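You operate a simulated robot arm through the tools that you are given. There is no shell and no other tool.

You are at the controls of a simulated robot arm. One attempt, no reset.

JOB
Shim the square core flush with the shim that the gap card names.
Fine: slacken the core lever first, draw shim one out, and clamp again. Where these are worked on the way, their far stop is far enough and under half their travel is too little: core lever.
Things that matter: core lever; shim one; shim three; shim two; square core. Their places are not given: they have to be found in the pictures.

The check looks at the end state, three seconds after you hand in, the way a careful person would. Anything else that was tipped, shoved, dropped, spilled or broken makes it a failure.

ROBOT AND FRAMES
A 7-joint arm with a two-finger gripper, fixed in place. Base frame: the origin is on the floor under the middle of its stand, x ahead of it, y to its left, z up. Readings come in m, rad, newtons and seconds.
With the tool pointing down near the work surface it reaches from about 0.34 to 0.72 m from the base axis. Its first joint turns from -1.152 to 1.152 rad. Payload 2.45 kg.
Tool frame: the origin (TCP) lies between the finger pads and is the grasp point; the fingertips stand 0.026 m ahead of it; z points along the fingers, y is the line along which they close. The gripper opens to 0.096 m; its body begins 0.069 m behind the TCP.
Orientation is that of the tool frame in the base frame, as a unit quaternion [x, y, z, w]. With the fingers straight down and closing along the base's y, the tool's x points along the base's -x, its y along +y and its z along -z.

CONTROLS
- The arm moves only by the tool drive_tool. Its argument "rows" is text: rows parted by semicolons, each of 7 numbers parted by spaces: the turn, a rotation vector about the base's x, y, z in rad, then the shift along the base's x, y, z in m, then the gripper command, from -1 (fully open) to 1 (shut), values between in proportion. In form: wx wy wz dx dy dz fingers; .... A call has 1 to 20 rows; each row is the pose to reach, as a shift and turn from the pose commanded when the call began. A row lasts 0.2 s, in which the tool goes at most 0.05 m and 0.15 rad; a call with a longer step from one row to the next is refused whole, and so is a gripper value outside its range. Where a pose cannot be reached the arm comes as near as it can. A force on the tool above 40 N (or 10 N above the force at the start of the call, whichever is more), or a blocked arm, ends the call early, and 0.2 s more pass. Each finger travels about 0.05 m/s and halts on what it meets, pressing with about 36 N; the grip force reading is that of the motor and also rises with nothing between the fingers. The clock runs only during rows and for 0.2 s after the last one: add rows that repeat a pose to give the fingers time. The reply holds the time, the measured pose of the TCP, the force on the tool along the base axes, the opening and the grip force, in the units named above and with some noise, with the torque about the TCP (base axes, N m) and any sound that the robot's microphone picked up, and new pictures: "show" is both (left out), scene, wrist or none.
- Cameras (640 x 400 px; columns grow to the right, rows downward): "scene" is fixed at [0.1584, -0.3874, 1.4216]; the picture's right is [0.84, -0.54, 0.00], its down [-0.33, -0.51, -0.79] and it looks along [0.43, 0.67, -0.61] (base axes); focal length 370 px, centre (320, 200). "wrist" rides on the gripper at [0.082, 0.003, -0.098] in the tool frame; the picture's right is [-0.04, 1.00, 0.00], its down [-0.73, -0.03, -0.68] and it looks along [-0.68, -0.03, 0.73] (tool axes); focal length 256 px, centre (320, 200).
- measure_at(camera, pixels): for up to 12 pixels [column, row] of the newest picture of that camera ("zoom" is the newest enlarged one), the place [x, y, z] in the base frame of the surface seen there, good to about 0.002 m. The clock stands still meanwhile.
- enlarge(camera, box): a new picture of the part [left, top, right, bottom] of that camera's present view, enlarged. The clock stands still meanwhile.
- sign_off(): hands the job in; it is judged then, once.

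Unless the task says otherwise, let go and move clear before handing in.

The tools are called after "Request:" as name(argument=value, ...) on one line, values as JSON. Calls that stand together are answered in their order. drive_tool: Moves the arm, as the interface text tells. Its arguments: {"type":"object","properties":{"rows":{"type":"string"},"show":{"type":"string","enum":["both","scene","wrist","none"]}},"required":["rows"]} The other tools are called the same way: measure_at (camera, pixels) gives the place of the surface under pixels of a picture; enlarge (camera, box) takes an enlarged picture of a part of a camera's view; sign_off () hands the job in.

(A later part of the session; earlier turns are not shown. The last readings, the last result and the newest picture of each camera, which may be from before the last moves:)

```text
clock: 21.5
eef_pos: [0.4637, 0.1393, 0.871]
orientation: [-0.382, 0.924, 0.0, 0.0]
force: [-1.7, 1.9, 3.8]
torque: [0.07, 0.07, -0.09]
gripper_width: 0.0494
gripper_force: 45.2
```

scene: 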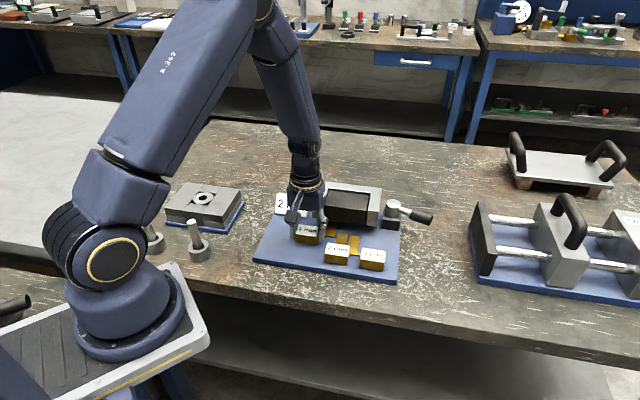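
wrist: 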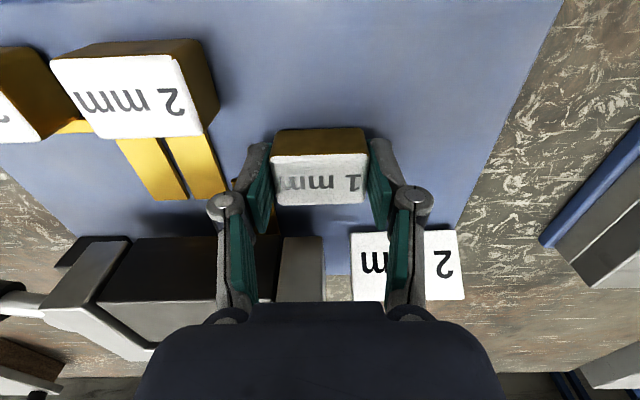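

Shim one is held (45 N grip, 49 mm opening). I'll draw it straight out along -v in small steps, first by 20 mm.

Request:
drive_tool(rows="0 0 0 -0.002 -0.002 0 0.2; 0 0 0 -0.005 -0.005 0 0.2; 0 0 0 -0.008 -0.008 0 0.2; 0 0 0 -0.011 -0.011 0 0.2; 0 0 0 -0.014 -0.014 0 0.2; 0 0 0 -0.014 -0.014 0 0.2")

Request:
enlarge(camera="scene", box=[260, 170, 400, 270])

```text
clock: 22.9
eef_pos: [0.4501, 0.1251, 0.8705]
orientation: [-0.383, 0.924, 0.0, 0.003]
force: [2.6, -0.6, 29.7]
torque: [0.36, -0.49, 0.07]
gripper_width: 0.0496
gripper_force: 45.4
```

scene: 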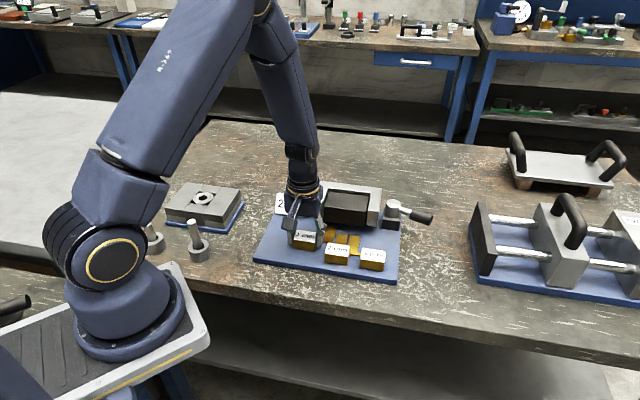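
wrist: 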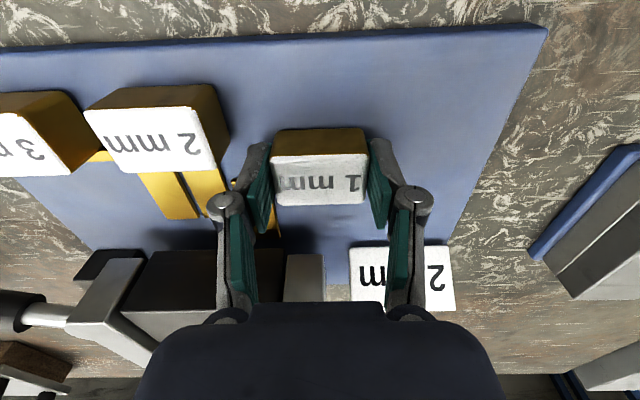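

```text
4.00 times, centred on (330, 220) of scene
```

zoom: 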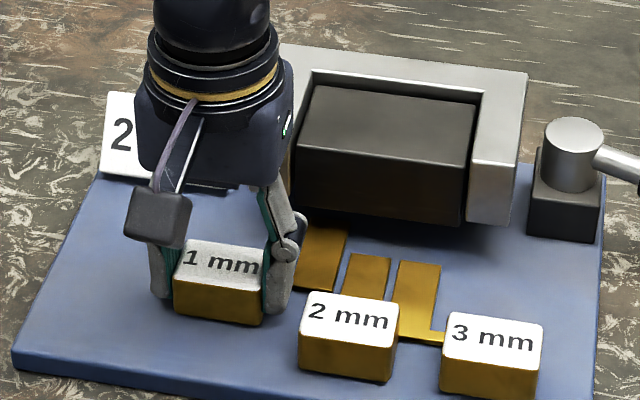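

Shim one has come out about 20 mm, but the tool reads +30 N vertically, so I'm pressing it slightly onto the plate. I'll raise the command by 1 mm and re-read.

Request:
drive_tool(rows="0 0 0 0 0 0.0005 0.2; 0 0 0 0 0 0.001 0.2; 0 0 0 0 0 0.001 0.2", show="none")

```text
clock: 23.7
eef_pos: [0.4497, 0.1243, 0.8714]
orientation: [-0.383, 0.924, 0.0, 0.0]
force: [8.5, -4.5, -3.6]
torque: [0.59, -1.14, 0.08]
gripper_width: 0.0495
gripper_force: 44.9
```

The vertical load is gone. I'll continue drawing out another 13 mm and check forces.

Request:
drive_tool(rows="0 0 0 -0.002 -0.002 0 0.2; 0 0 0 -0.004 -0.004 0 0.2; 0 0 0 -0.006 -0.006 0 0.2; 0 0 0 -0.008 -0.008 0 0.2; 0 0 0 -0.0095 -0.0095 0 0.2; 0 0 0 -0.0095 -0.0095 0 0.2")

Request:
enlarge(camera="scene", box=[260, 170, 400, 270])

```text
clock: 25.1
eef_pos: [0.4394, 0.1158, 0.8707]
orientation: [-0.383, 0.924, 0.0, -0.001]
force: [11.8, -11.3, -23.4]
torque: [-0.63, -0.05, 0.13]
gripper_width: 0.0492
gripper_force: 44.7
```

scene: 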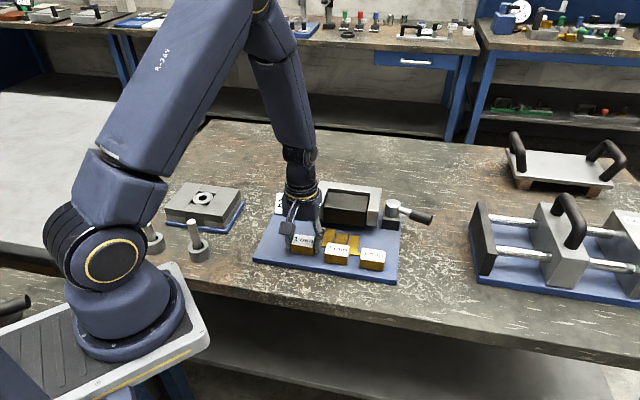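
wrist: 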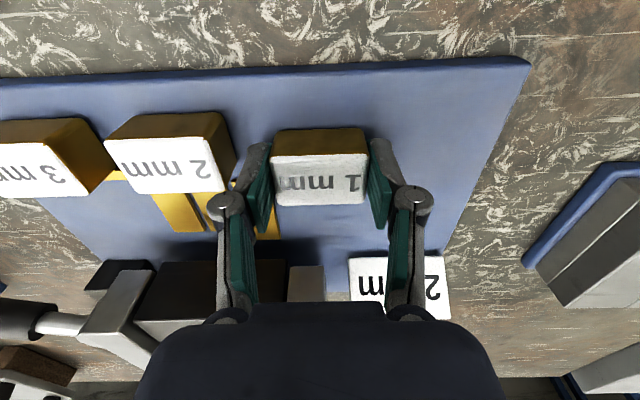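

```text
4.00 times, centred on (330, 220) of scene
```

zoom: 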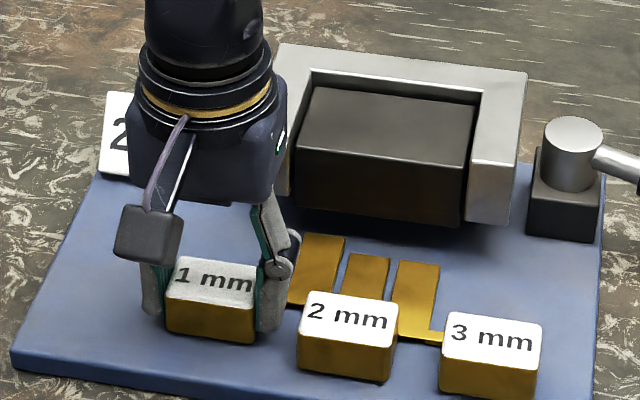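

The shim runs on a guide: the readings show 16 N along +u and 23 N downward, which is less than a millimetre of misalignment. I'll correct by about 0.6 mm along +u and 0.7 mm down, then finish the remaining 12 mm.

Request:
drive_tool(rows="0 0 0 0.0004 -0.0004 -0.0007 0.2; 0 0 0 0.0004 -0.0004 -0.0007 0.2; 0 0 0 -0.0015 -0.0023 -0.0007 0.2; 0 0 0 -0.0035 -0.0043 -0.0007 0.2; 0 0 0 -0.0055 -0.0063 -0.0007 0.2; 0 0 0 -0.0055 -0.0063 -0.0007 0.2")

```text
clock: 26.5
eef_pos: [0.4343, 0.1111, 0.8712]
orientation: [-0.384, 0.924, 0.001, 0.001]
force: [9.0, -5.4, 2.7]
torque: [0.16, -0.34, -0.22]
gripper_width: 0.0494
gripper_force: 45.0
```

scene: 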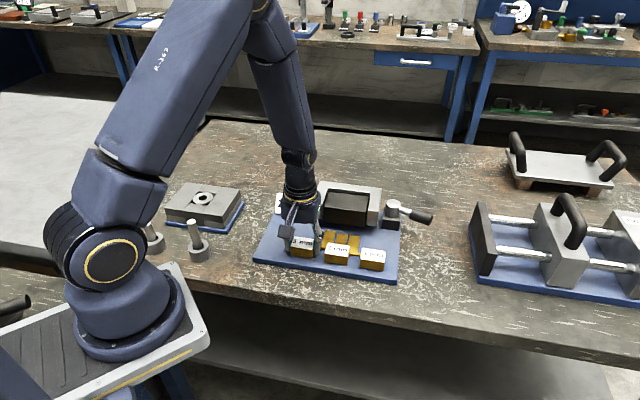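
wrist: 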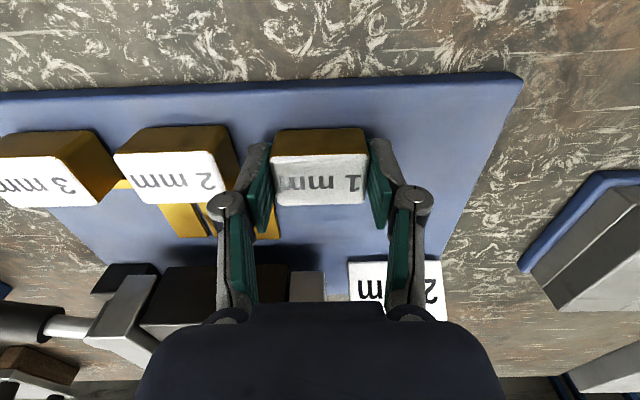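

The shim has moved about 41 mm. I'll go another 5 mm to line it up with the other drawn-out shims.

Request:
drive_tool(rows="0 0 0 -0.001 -0.0016 0 0.2; 0 0 0 -0.0023 -0.0029 0 0.2; 0 0 0 -0.0033 -0.0039 0 0.2; 0 0 0 -0.0033 -0.0039 0 0.2")

Request:
enlarge(camera="scene", box=[260, 180, 400, 270])

```text
clock: 27.5
eef_pos: [0.4313, 0.1069, 0.871]
orientation: [-0.383, 0.924, 0.001, 0.002]
force: [15.2, 4.4, -12.8]
torque: [-0.35, 0.29, -0.14]
gripper_width: 0.0493
gripper_force: 44.9
```

scene: 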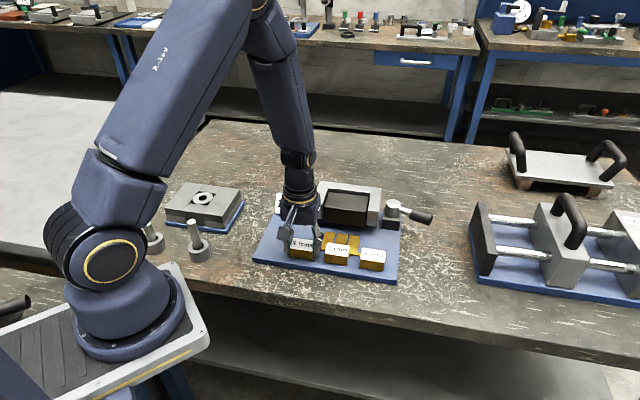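
wrist: 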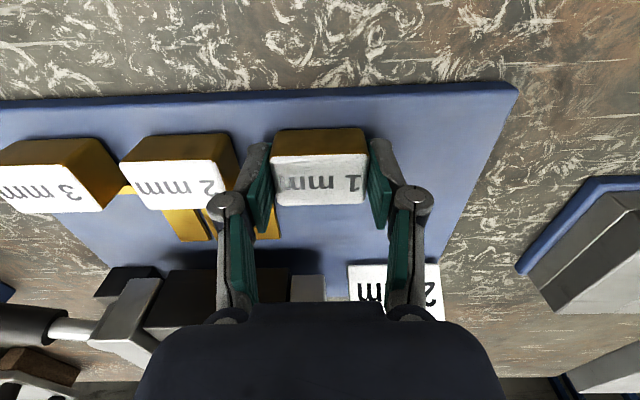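

```text
4.44 times, centred on (330, 225) of scene
```

zoom: 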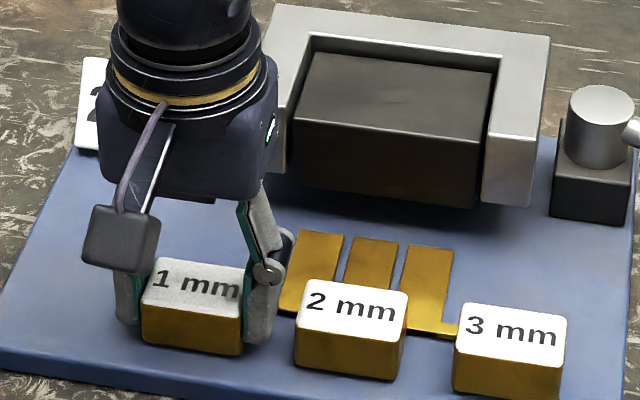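

Shim one is now level with the other two shims at v≈0.38, with about 14 N along +v, which means it has reached its out stop. I'll open and lift clear.

Request:
drive_tool(rows="0 0 0 0.0006 0.0006 0 0.0; 0 0 0 0.0006 0.0006 0 -0.2; 0 0 0 0.0006 0.0006 0 -0.25; 0 0 0 0.0006 0.0006 0.02 -0.25; 0 0 0 0.0006 0.0006 0.06 -0.25; 0 0 0 0.0006 0.0006 0.1 -0.25; 0 0 0 0.0006 0.0006 0.1 -0.25")

Request:
enlarge(camera="scene", box=[260, 180, 400, 270])

Request:
enlarge(camera="wrist", box=[80, 20, 400, 220])

```text
clock: 29.1
eef_pos: [0.4301, 0.1082, 0.9671]
orientation: [-0.383, 0.924, 0.0, 0.0]
force: [0.1, -0.5, -0.2]
torque: [0.0, 0.01, 0.04]
gripper_width: 0.0602
gripper_force: 0.0
```

scene: 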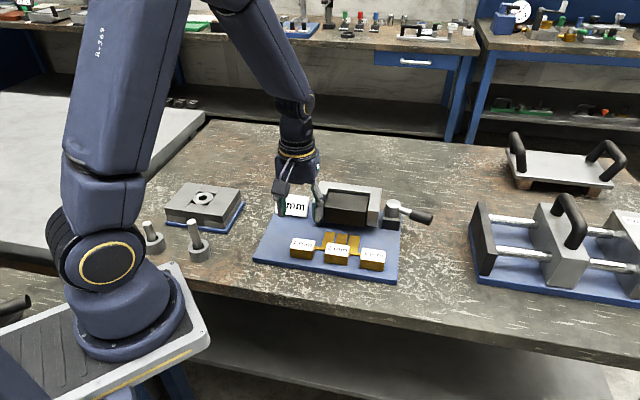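
wrist: 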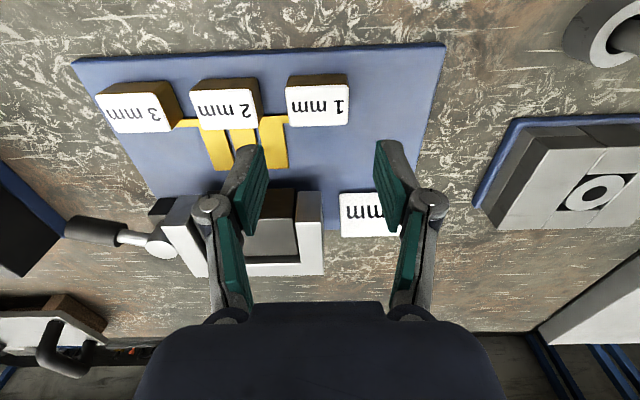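

```text
4.44 times, centred on (330, 225) of scene
```

zoom: 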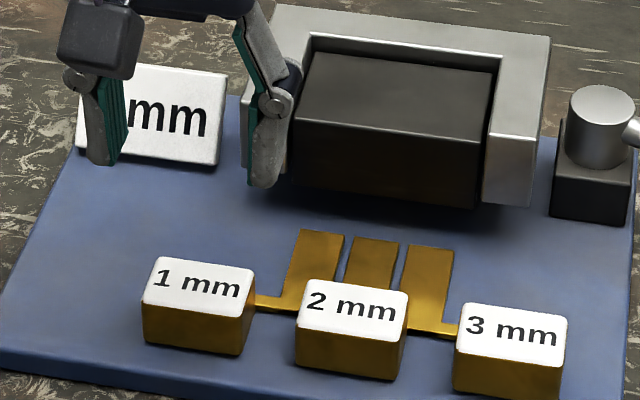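

```text
2.00 times, centred on (240, 120) of wrist
```

zoom: 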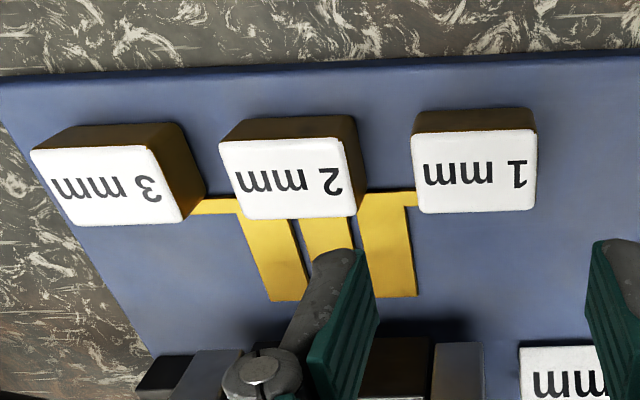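

Shim one sits out in line with the others and stayed put. I'll measure the tags and compare the core top to the frame top.

Request:
measure_at(camera="scene", pixels=[[345, 205], [350, 195], [360, 205], [375, 195], [378, 205], [360, 191], [302, 245], [336, 246], [371, 252], [328, 232], [341, 234], [355, 236]])

Request:
measure_at(camera="zoom", pixels=[[222, 145], [340, 140], [245, 213], [352, 210], [290, 180], [416, 138], [530, 133], [420, 210], [530, 205], [475, 175], [300, 295], [395, 290]])

```text
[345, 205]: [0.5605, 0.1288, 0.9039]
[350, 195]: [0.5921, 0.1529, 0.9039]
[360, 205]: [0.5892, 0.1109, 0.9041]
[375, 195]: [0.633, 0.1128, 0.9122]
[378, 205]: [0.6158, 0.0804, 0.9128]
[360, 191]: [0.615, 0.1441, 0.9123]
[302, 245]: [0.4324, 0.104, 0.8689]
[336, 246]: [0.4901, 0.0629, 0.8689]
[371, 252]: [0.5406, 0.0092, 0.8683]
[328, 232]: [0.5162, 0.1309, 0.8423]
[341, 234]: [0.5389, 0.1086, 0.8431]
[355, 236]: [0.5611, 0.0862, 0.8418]
```

```text
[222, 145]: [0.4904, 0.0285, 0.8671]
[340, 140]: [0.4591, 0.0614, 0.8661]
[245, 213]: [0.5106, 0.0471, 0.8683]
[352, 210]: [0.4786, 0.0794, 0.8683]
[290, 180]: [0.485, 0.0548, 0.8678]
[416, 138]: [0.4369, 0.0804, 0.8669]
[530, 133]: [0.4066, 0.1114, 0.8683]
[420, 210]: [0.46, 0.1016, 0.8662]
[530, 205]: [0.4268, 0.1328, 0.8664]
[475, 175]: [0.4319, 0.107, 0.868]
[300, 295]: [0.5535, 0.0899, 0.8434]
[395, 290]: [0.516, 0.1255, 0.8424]
```

The core dropped to z≈0.904 with shim one out, against the frame at 0.9125, so the 2 mm shim should bring it flush. I'll shut the fingers and come down in front of shim two's block at u≈0.3055, v≈0.342, to push it in without fighting its guide.

Request:
drive_tool(rows="0 0 0 0.009 -0.027 0.005 0.2; 0 0 0 0.018 -0.054 0.005 0.6; 0 0 0 0.0275 -0.0818 0 1; 0 0 0 0.0275 -0.0818 -0.02 1; 0 0 0 0.0275 -0.0818 -0.05 1; 0 0 0 0.0275 -0.0818 -0.075 1; 0 0 0 0.0275 -0.0818 -0.09 1; 0 0 0 0.0275 -0.0818 -0.094 1; 0 0 0 0.0275 -0.0818 -0.094 1")

Request:
enlarge(camera="scene", box=[260, 190, 400, 280])

Request:
enlarge(camera="wrist", box=[160, 80, 480, 280])

```text
clock: 31.1
eef_pos: [0.4608, 0.0248, 0.8772]
orientation: [-0.383, 0.924, 0.0, 0.001]
force: [0.4, 0.0, -0.2]
torque: [0.02, 0.02, 0.0]
gripper_width: 0.0
gripper_force: 28.9
```

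scene: 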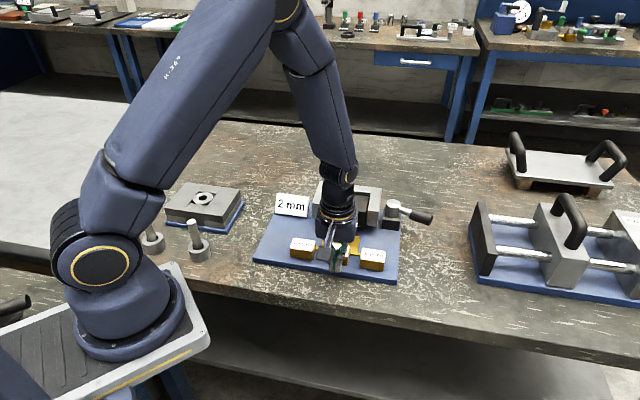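
wrist: 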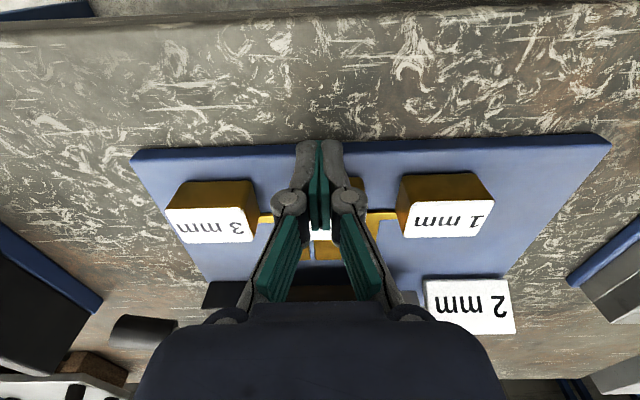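

```text
4.44 times, centred on (330, 235) of scene
```

zoom: 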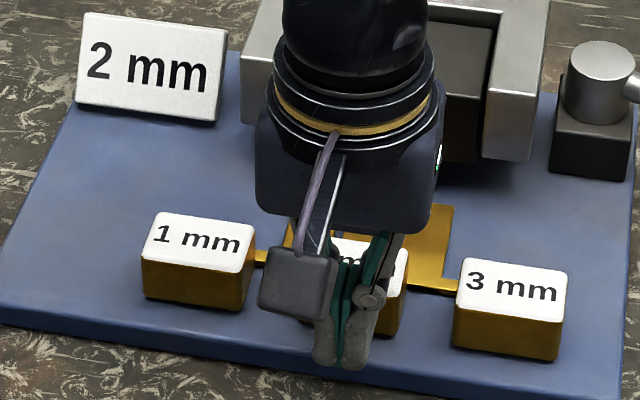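

```text
2.00 times, centred on (320, 180) of wrist
```

zoom: 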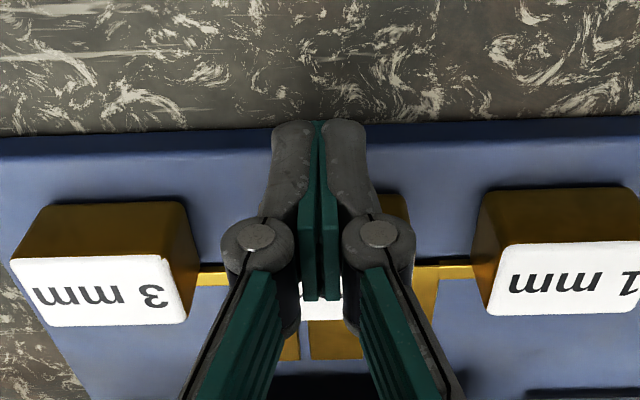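

The closed fingers stand in front of shim two's block at v≈0.343. I'll drop 4 mm and push along +v in small steps, watching the force.

Request:
drive_tool(rows="0 0 0 0 0 -0.004 1; 0 0 0 0.0042 0.0042 -0.004 1; 0 0 0 0.0085 0.0085 -0.004 1; 0 0 0 0.0113 0.0113 -0.004 1; 0 0 0 0.0141 0.0141 -0.004 1; 0 0 0 0.0170 0.0170 -0.004 1; 0 0 0 0.0198 0.0198 -0.004 1; 0 0 0 0.0226 0.0226 -0.004 1; 0 0 0 0.0226 0.0226 -0.004 1")

Request:
enlarge(camera="scene", box=[260, 190, 400, 280])

```text
clock: 33.1
eef_pos: [0.4808, 0.0475, 0.8738]
orientation: [-0.383, 0.924, 0.0, 0.001]
force: [-1.5, 0.3, 0.0]
torque: [-0.05, 0.06, 0.03]
gripper_width: 0.0
gripper_force: 28.8
```

scene: 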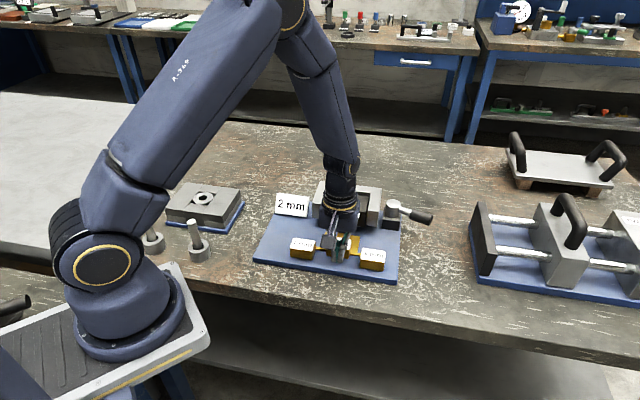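
wrist: 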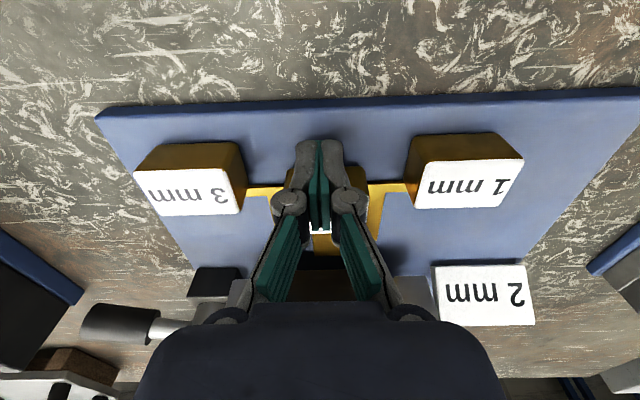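

```text
4.44 times, centred on (330, 235) of scene
```

zoom: 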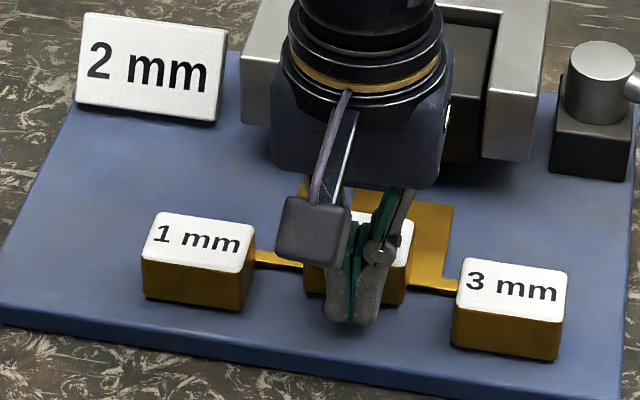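

Shim two's block is moving with almost no resistance, about 18 mm so far. I'll push the remaining 28 mm slowly until the stop.

Request:
drive_tool(rows="0 0 0 0.0025 0.0025 0 1; 0 0 0 0.005 0.005 0 1; 0 0 0 0.0075 0.0075 0 1; 0 0 0 0.01 0.01 0 1; 0 0 0 0.0125 0.0125 0 1; 0 0 0 0.015 0.015 0 1; 0 0 0 0.017 0.017 0 1; 0 0 0 0.0185 0.0185 0 1; 0 0 0 0.0195 0.0195 0 1; 0 0 0 0.0195 0.0195 0 1")

Request:
enlarge(camera="scene", box=[260, 180, 400, 270])

```text
clock: 35.3
eef_pos: [0.499, 0.0642, 0.8714]
orientation: [-0.383, 0.924, 0.0, -0.003]
force: [-11.7, -10.7, 6.7]
torque: [-0.08, 0.13, 0.0]
gripper_width: 0.0058
gripper_force: 28.2
```

scene: 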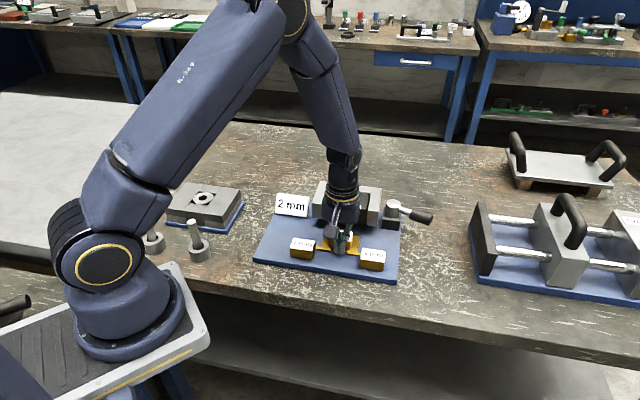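
wrist: 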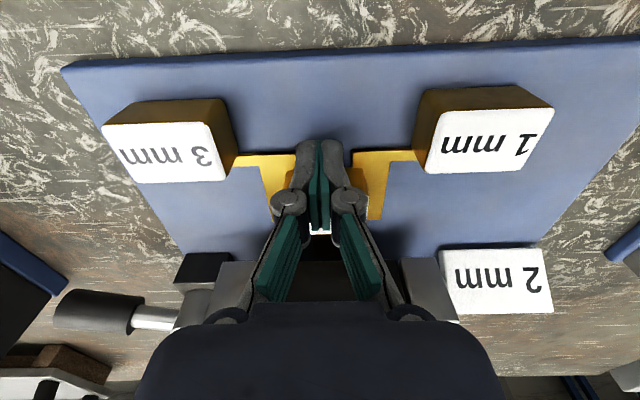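

```text
4.44 times, centred on (330, 225) of scene
```

zoom: 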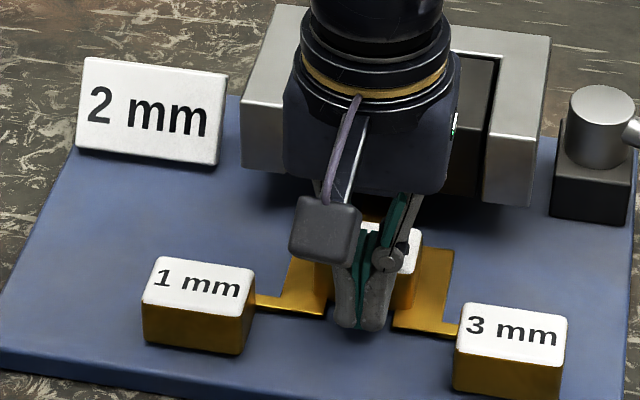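

Resistance has risen to about 16 N near the end of travel, 3 mm short of my target. I'll press gently a bit further to be sure it's seated.

Request:
drive_tool(rows="0 0 0 0.0007 0.0007 0.0015 1; 0 0 0 0.0014 0.0014 0.0015 1; 0 0 0 0.0021 0.0021 0.0015 1; 0 0 0 0.0021 0.0021 0.0015 1", show="scene")

```text
clock: 36.3
eef_pos: [0.5008, 0.0654, 0.8723]
orientation: [-0.382, 0.924, -0.001, -0.005]
force: [-17.0, -23.7, -13.1]
torque: [-0.43, 0.27, -0.01]
gripper_width: 0.0061
gripper_force: 28.8
```

scene: 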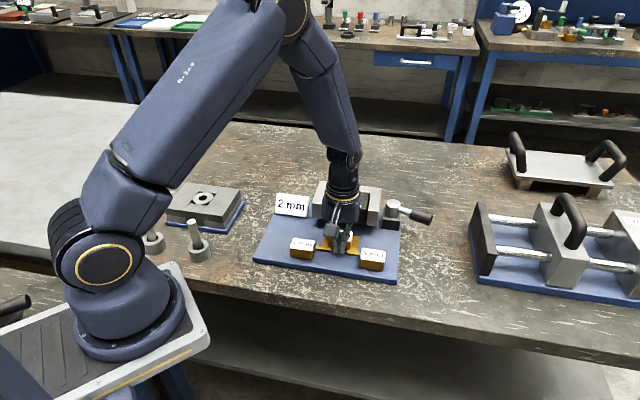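

The push load rose to 29 N with little motion, so it's at its stop. I'll back off along -v, then lift and check.

Request:
drive_tool(rows="0 0 0 -0.004 -0.004 0 1; 0 0 0 -0.012 -0.012 0 1; 0 0 0 -0.02 -0.02 0.0 1; 0 0 0 -0.025 -0.025 0.03 1; 0 0 0 -0.03 -0.03 0.07 1; 0 0 0 -0.04 -0.04 0.1 1; 0 0 0 -0.04 -0.04 0.1 1")

Request:
enlarge(camera="wrist", box=[120, 60, 520, 310])

Request:
enlarge(camera="scene", box=[250, 170, 420, 280])

```text
clock: 37.9
eef_pos: [0.4645, 0.0294, 0.9743]
orientation: [-0.383, 0.924, 0.001, 0.001]
force: [0.5, 0.1, 0.5]
torque: [-0.04, 0.0, 0.0]
gripper_width: 0.0
gripper_force: 27.8
```

scene: 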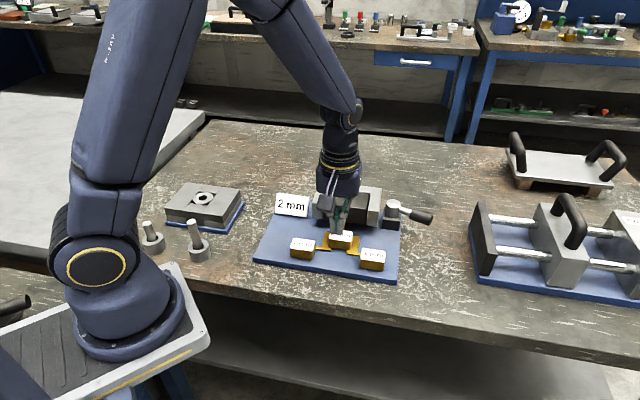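
wrist: 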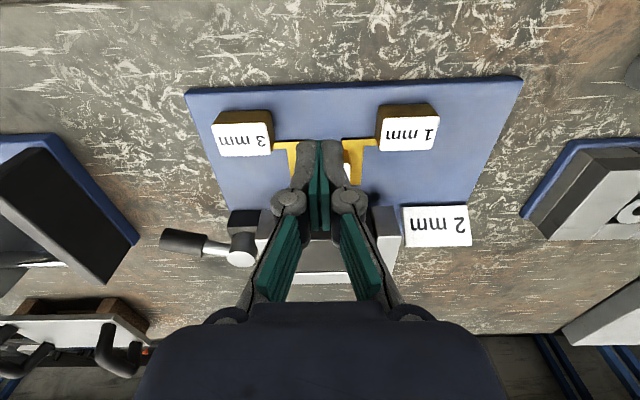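

```text
1.60 times, centred on (320, 185) of wrist
```

zoom: 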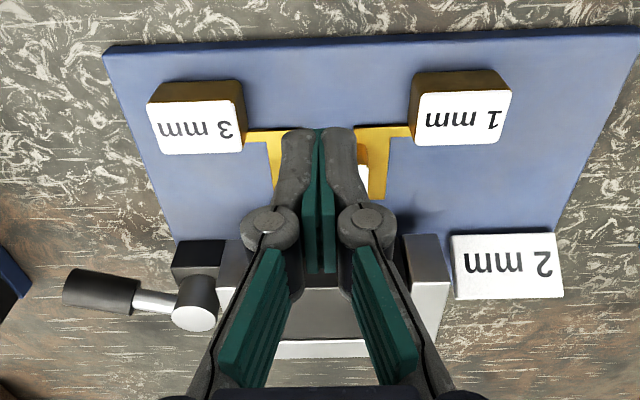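

```text
3.64 times, centred on (335, 225) of scene
```

zoom: 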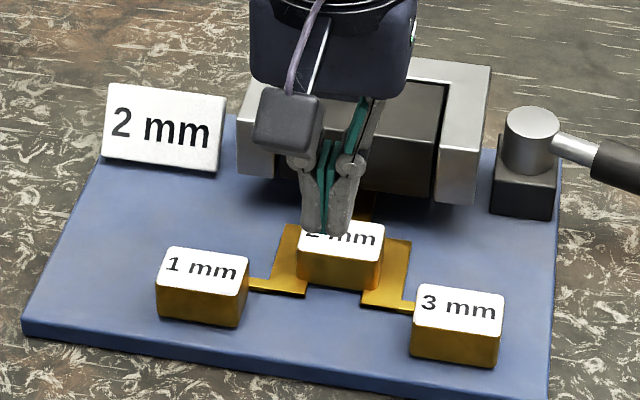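

Shim two's block is now well in. I'll travel toward the lever with the yaw turned to match its handle and open the fingers partway, which also clears the scene view for checking the core.

Request:
drive_tool(rows="0 0 0.13 0.023 -0.001 0.01 0.8; 0 0 0.26 0.046 -0.002 0.015 0.6; 0 0 0.39 0.069 -0.003 0.015 0.4; 0 0 0.52 0.092 -0.004 0.015 0.2; 0 0 0.65 0.115 -0.005 0.015 0; 0 0 0.78 0.138 -0.006 0.015 -0.1; 0 0 0.91 0.161 -0.007 0.015 -0.1; 0 0 1.04 0.184 -0.008 0.015 -0.1; 0 0 1.17 0.207 -0.009 0.015 -0.1; 0 0 1.295 0.2305 -0.011 0.015 -0.1; 0 0 1.295 0.2305 -0.011 0.015 -0.1")

Request:
enlarge(camera="scene", box=[250, 170, 440, 285])

```text
clock: 40.3
eef_pos: [0.6948, 0.0177, 0.9885]
orientation: [0.863, -0.505, -0.002, -0.001]
force: [0.5, 0.0, 0.4]
torque: [-0.02, 0.01, 0.0]
gripper_width: 0.0528
gripper_force: 0.0
```

scene: 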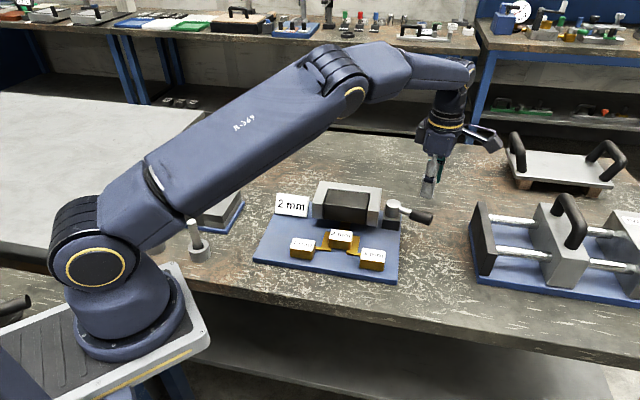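
wrist: 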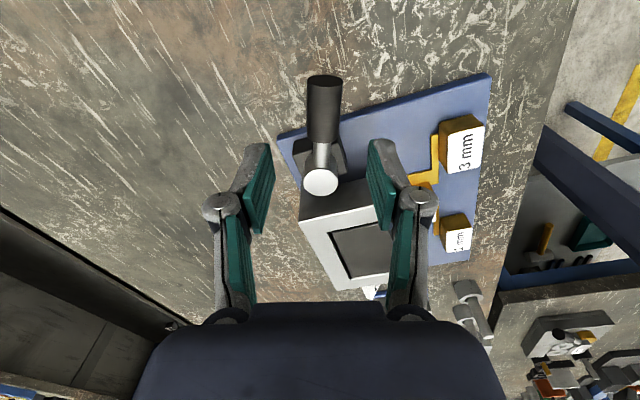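

```text
3.37 times, centred on (345, 228) of scene
```

zoom: 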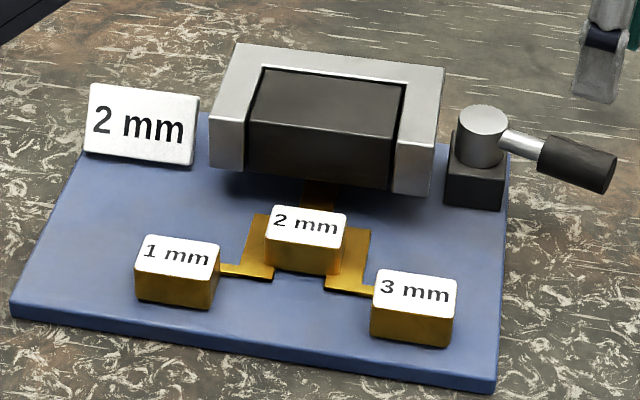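

The core now looks level with the frame. I'll measure several points on both tops, block 2's position and the other tags.

Request:
measure_at(camera="zoom", pixels=[[300, 100], [340, 110], [280, 115], [370, 120], [290, 65], [400, 80], [228, 110], [420, 130], [240, 85], [330, 90], [310, 130], [355, 100]])

Request:
measure_at(camera="zoom", pixels=[[275, 212], [342, 220], [270, 238], [337, 246], [147, 240], [216, 247], [138, 268], [212, 275], [378, 275], [452, 283], [372, 305], [448, 315]])

Request:
measure_at(camera="wrist", pixels=[[323, 85], [323, 100], [323, 120], [322, 135], [322, 155], [321, 183], [309, 100], [338, 100]])

```text
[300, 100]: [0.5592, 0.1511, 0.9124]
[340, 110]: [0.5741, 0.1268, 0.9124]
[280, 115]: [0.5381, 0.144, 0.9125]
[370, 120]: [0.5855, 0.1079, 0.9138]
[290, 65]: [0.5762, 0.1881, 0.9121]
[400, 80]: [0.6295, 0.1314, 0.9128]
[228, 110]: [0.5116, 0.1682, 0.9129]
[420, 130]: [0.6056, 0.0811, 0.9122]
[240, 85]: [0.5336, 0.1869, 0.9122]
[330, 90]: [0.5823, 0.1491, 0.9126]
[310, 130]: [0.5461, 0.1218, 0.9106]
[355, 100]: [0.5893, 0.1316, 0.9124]
```

```text
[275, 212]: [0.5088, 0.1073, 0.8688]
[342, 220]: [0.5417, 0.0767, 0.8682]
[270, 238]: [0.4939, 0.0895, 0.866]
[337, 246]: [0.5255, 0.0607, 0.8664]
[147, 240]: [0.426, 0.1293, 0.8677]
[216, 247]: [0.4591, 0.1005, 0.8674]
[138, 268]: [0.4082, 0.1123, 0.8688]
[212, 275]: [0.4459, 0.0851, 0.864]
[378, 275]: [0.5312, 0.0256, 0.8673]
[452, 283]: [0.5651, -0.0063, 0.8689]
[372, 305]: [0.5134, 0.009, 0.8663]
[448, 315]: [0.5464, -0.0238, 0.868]
```

```text
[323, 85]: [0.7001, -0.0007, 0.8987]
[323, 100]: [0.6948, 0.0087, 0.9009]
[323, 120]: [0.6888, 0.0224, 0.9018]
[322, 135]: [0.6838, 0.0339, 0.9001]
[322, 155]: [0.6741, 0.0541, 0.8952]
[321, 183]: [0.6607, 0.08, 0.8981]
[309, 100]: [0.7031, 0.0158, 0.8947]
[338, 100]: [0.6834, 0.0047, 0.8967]
```

Core top reads 0.9124 and frame top 0.9125, so it's flush. I'll zoom in more tightly on shim two's block to confirm it is as deep as shim one was.

Request:
enlarge(camera="scene", box=[316, 222, 364, 252])

```text
13.33 times, centred on (340, 237) of scene
```

zoom: 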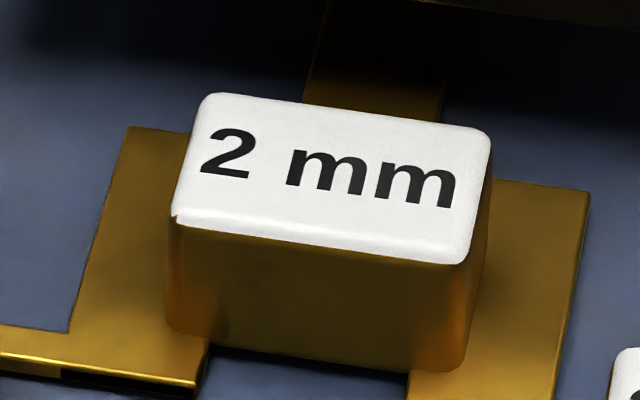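

Request:
measure_at(camera="zoom", pixels=[[240, 98], [350, 110], [450, 124], [200, 220], [300, 236], [420, 258], [300, 200], [380, 80], [330, 180], [195, 160], [475, 200], [330, 300]])

```text
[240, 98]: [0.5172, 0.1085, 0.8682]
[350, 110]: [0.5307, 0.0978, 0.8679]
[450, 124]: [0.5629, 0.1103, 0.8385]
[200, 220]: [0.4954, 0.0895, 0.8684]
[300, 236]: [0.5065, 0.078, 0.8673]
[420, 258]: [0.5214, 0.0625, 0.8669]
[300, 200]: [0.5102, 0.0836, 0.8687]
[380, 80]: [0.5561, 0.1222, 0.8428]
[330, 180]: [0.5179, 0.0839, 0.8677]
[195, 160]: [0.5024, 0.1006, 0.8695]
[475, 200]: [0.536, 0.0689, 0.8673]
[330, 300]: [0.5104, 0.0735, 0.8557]
```

Shim two's block is centred at v≈0.428, matching where shim one had been, so it is fully in. Now I'll lower around the slack handle (direction about -64°) with a small position correction.

Request:
drive_tool(rows="0 0 -0.055 -0.0022 -0.0035 -0.02 -0.1; 0 0 -0.055 -0.0022 -0.0035 -0.05 -0.1; 0 0 -0.055 -0.0022 -0.0035 -0.075 -0.1; 0 0 -0.055 -0.0022 -0.0035 -0.09 -0.1; 0 0 -0.055 -0.0022 -0.0035 -0.0995 -0.1; 0 0 -0.055 -0.0022 -0.0035 -0.0995 0.1; 0 0 -0.055 -0.0022 -0.0035 -0.0995 0.29; 0 0 -0.055 -0.0022 -0.0035 -0.0995 0.29")

```text
clock: 42.1
eef_pos: [0.6928, 0.0131, 0.8892]
orientation: [0.849, -0.529, 0.0, 0.0]
force: [-0.4, 0.1, 0.3]
torque: [-0.04, 0.02, 0.0]
gripper_width: 0.0343
gripper_force: 0.0
```

scene: 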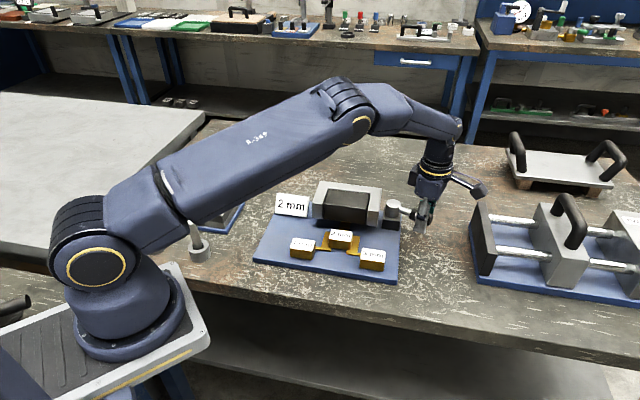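
wrist: 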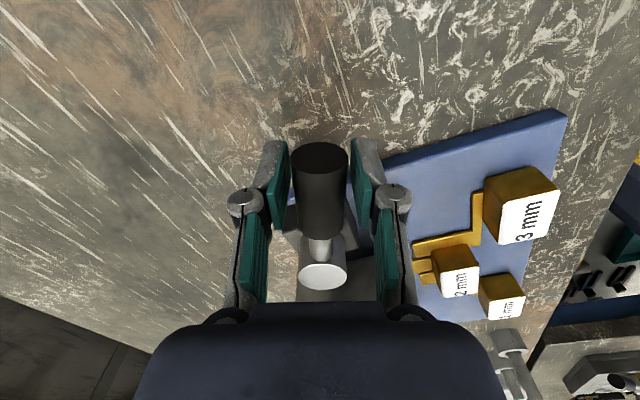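

The fingers straddle the handle with a few millimetres on each side. I'll swing it back along the same arc toward the clamped position, first half.

Request:
drive_tool(rows="0 0 -0.065 -0.00443 -0.00197 0 0.29; 0 0 -0.13 -0.00897 -0.00363 0 0.29; 0 0 -0.195 -0.01362 -0.00501 0 0.29; 0 0 -0.26 -0.01836 -0.00608 0 0.29; 0 0 -0.325 -0.02314 -0.00684 0 0.29; 0 0 -0.39 -0.02797 -0.00728 0 0.29; 0 0 -0.455 -0.03281 -0.00741 0 0.29; 0 0 -0.52 -0.03766 -0.00723 0 0.29; 0 0 -0.585 -0.04248 -0.00673 0 0.29; 0 0 -0.585 -0.04248 -0.00673 0 0.29")

```text
clock: 44.3
eef_pos: [0.65, 0.0075, 0.8896]
orientation: [-0.659, 0.752, 0.001, 0.002]
force: [2.7, -1.1, -0.6]
torque: [0.04, 0.0, 0.01]
gripper_width: 0.0357
gripper_force: 1.2
```

scene: 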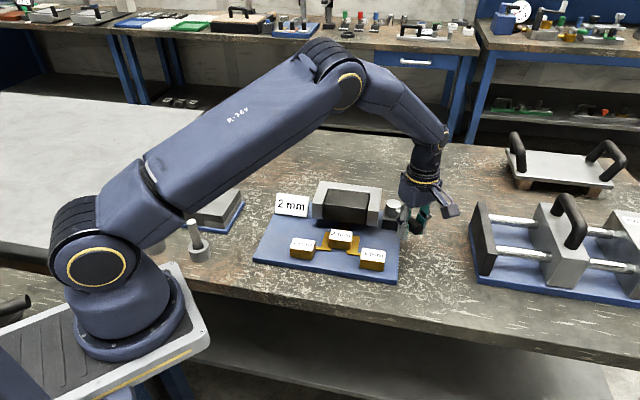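
wrist: 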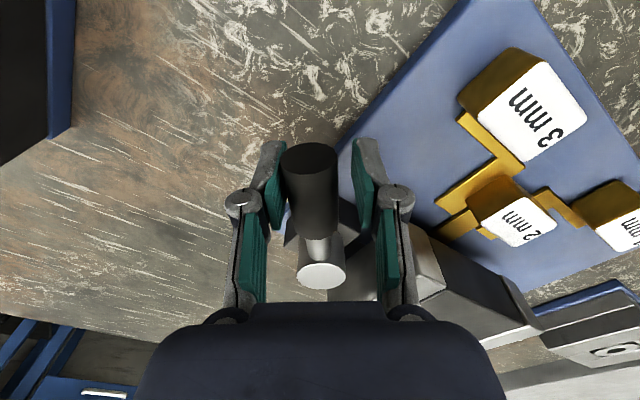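

The handle is following at about 3 N. I'll finish the arc back to the original direction.

Request:
drive_tool(rows="0 0 -0.065 -0.00478 0.00081 0 0.29; 0 0 -0.13 -0.0095 0.00193 0 0.29; 0 0 -0.195 -0.01413 0.00335 0 0.29; 0 0 -0.26 -0.01867 0.00508 0 0.29; 0 0 -0.325 -0.02307 0.00709 0 0.29; 0 0 -0.39 -0.02734 0.00938 0 0.29; 0 0 -0.455 -0.03145 0.01195 0 0.29; 0 0 -0.52 -0.0354 0.01478 0 0.29; 0 0 -0.585 -0.03914 0.01785 0 0.29; 0 0 -0.65 -0.04268 0.02117 0 0.29; 0 0 -0.65 -0.04268 0.02117 0 0.29")

Request:
enlarge(camera="wrist", box=[220, 120, 420, 300])

```text
clock: 46.7
eef_pos: [0.605, 0.0286, 0.8889]
orientation: [-0.385, 0.923, 0.0, 0.001]
force: [1.4, -1.7, -0.3]
torque: [-0.02, 0.0, 0.02]
gripper_width: 0.0353
gripper_force: 0.6
```

scene: 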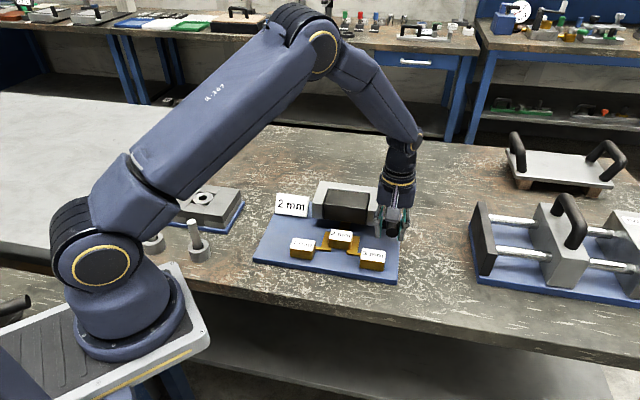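
wrist: 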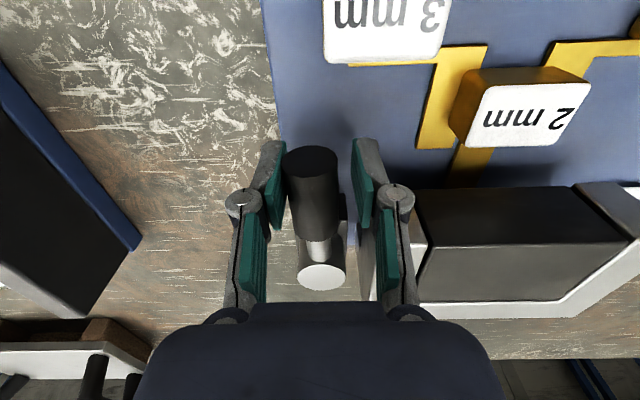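

```text
2.22 times, centred on (320, 210) of wrist
```

zoom: 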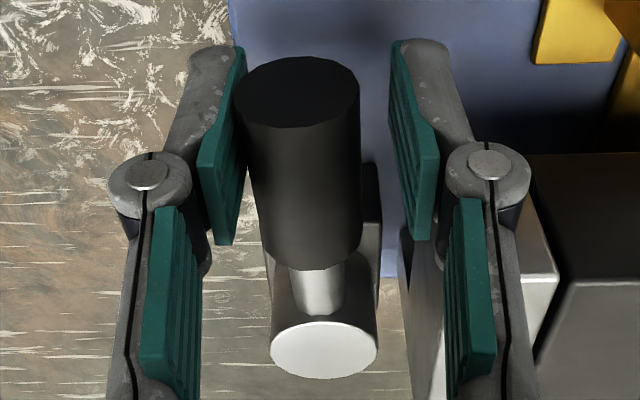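

The handle is still about 4° short because the fingers lead it by 5 mm. I'll push on along -u in 1 mm steps until it seats.

Request:
drive_tool(rows="0 0 0 -0.0007 0.0007 0 0.29; 0 0 0 -0.0014 0.0014 0 0.29; 0 0 0 -0.0021 0.0021 0 0.29; 0 0 0 -0.0028 0.0028 0 0.29; 0 0 0 -0.0035 0.0035 0 0.29; 0 0 0 -0.0042 0.0042 0 0.29; 0 0 0 -0.0042 0.0042 0 0.29")

Request:
measure_at(camera="wrist", pixels=[[312, 165], [313, 185], [315, 210], [318, 235], [321, 278], [320, 255]])

```text
clock: 48.3
eef_pos: [0.6022, 0.0328, 0.8895]
orientation: [-0.385, 0.923, -0.001, 0.001]
force: [6.0, -3.5, -2.7]
torque: [0.05, 0.02, -0.09]
gripper_width: 0.0388
gripper_force: 3.4
```

scene: 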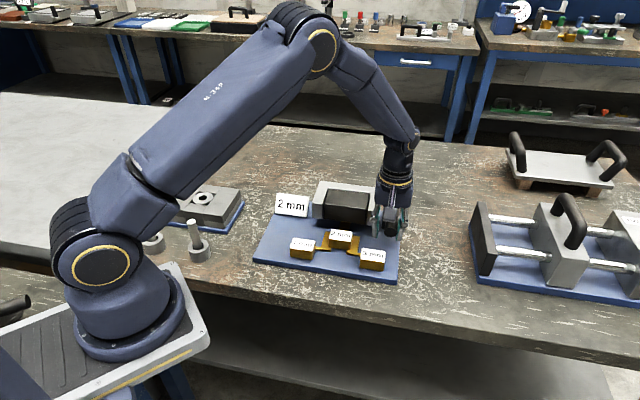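
wrist: 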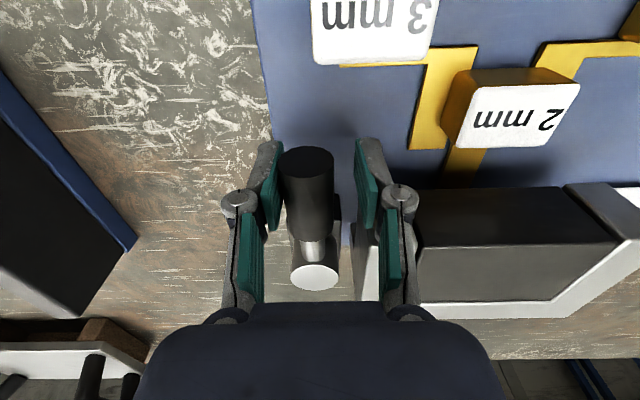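

```text
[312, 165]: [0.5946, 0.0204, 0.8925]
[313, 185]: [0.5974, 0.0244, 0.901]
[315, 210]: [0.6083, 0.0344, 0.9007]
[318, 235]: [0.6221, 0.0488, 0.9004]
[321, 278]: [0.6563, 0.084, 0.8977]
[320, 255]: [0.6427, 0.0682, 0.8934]
```

The fingers have spread slightly under a 7 N load. I'll measure the handle centreline properly at (307, 185) and the post at (314, 276).

Request:
measure_at(camera="wrist", pixels=[[306, 165], [307, 185], [308, 205], [310, 228], [315, 276], [284, 180], [334, 190], [300, 278], [336, 270]])

Request:
enlarge(camera="wrist", box=[220, 120, 420, 300])

```text
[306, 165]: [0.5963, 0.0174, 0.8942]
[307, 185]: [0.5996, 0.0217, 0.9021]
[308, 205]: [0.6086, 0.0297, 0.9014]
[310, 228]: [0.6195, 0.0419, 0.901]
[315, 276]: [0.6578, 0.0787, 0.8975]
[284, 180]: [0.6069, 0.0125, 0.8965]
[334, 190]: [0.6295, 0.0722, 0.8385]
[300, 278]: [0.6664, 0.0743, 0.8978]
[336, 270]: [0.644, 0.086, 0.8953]
```

```text
2.22 times, centred on (320, 210) of wrist
```

zoom: 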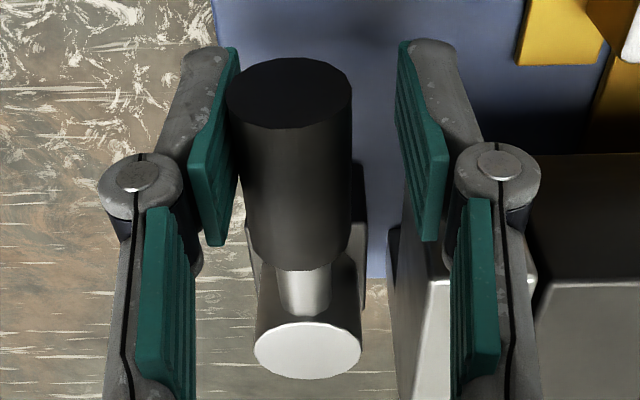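

The handle direction is -135.9°, the same as at the start (-135.7°). I'll press a little more to make sure it's firmly on its clamped stop.

Request:
drive_tool(rows="0 0 0 -0.0007 0.0007 0 0.29; 0 0 0 -0.0014 0.0014 0 0.29; 0 0 0 -0.0021 0.0021 0 0.29; 0 0 0 -0.0028 0.0028 0 0.29; 0 0 0 -0.0028 0.0028 0 0.29")

Request:
measure_at(camera="wrist", pixels=[[306, 165], [307, 185], [308, 205], [310, 228], [313, 276]])

```text
clock: 49.5
eef_pos: [0.5988, 0.0341, 0.8901]
orientation: [-0.384, 0.923, -0.001, 0.001]
force: [11.2, -13.8, -7.4]
torque: [0.06, 0.07, -0.2]
gripper_width: 0.0444
gripper_force: 8.2
```

scene: 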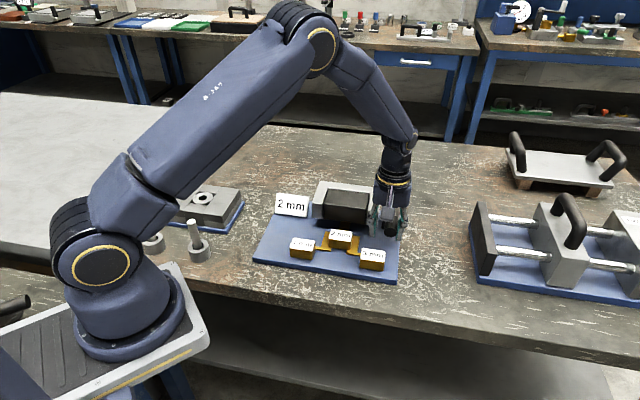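
wrist: 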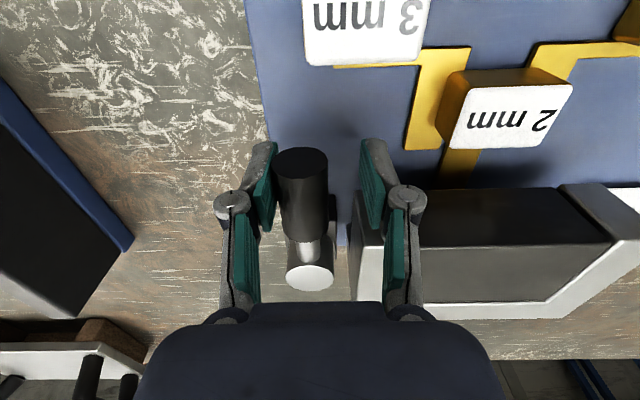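

```text
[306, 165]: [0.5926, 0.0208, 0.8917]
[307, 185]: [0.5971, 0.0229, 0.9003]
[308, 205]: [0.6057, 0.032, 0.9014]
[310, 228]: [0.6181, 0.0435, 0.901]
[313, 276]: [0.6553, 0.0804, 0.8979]
```

The load rose to 18 N while the handle stayed put and the fingers spread, so the lever is on its clamped stop. I'll unload, open a bit, and lift straight up.

Request:
drive_tool(rows="0 0 0 0.002 -0.002 0 0.1; 0 0 0 0.004 -0.004 0 0.0; 0 0 0 0.0055 -0.0055 0 0.0; 0 0 0 0.0055 -0.0055 0 0.0; 0 0 0 0.0055 -0.0055 0.03 0.0; 0 0 0 0.0055 -0.0055 0.07 0.0; 0 0 0 0.0055 -0.0055 0.11 0.0; 0 0 0 0.0055 -0.0055 0.14 0.0; 0 0 0 0.0055 -0.0055 0.14 0.0")

Request:
enlarge(camera="scene", box=[250, 170, 430, 285])

```text
clock: 51.5
eef_pos: [0.6038, 0.0323, 1.0315]
orientation: [-0.385, 0.923, 0.001, 0.002]
force: [0.8, 0.4, -0.6]
torque: [-0.03, -0.01, 0.01]
gripper_width: 0.048
gripper_force: 0.0
```

scene: 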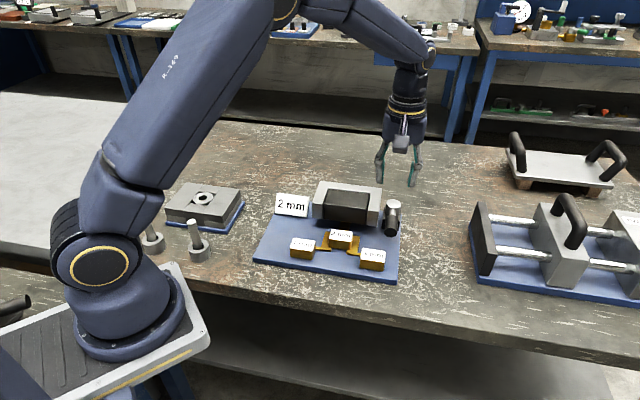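
wrist: 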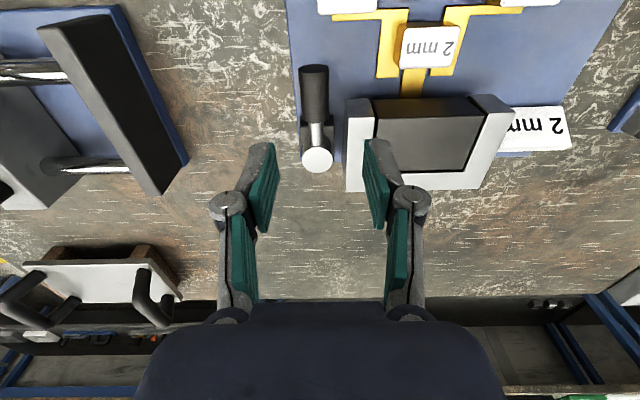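

```text
3.48 times, centred on (340, 228) of scene
```

zoom: 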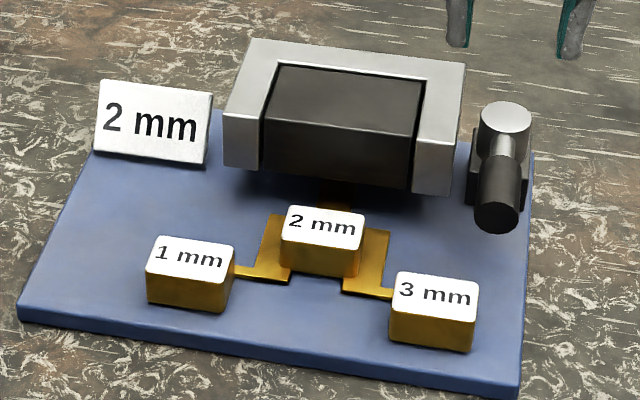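

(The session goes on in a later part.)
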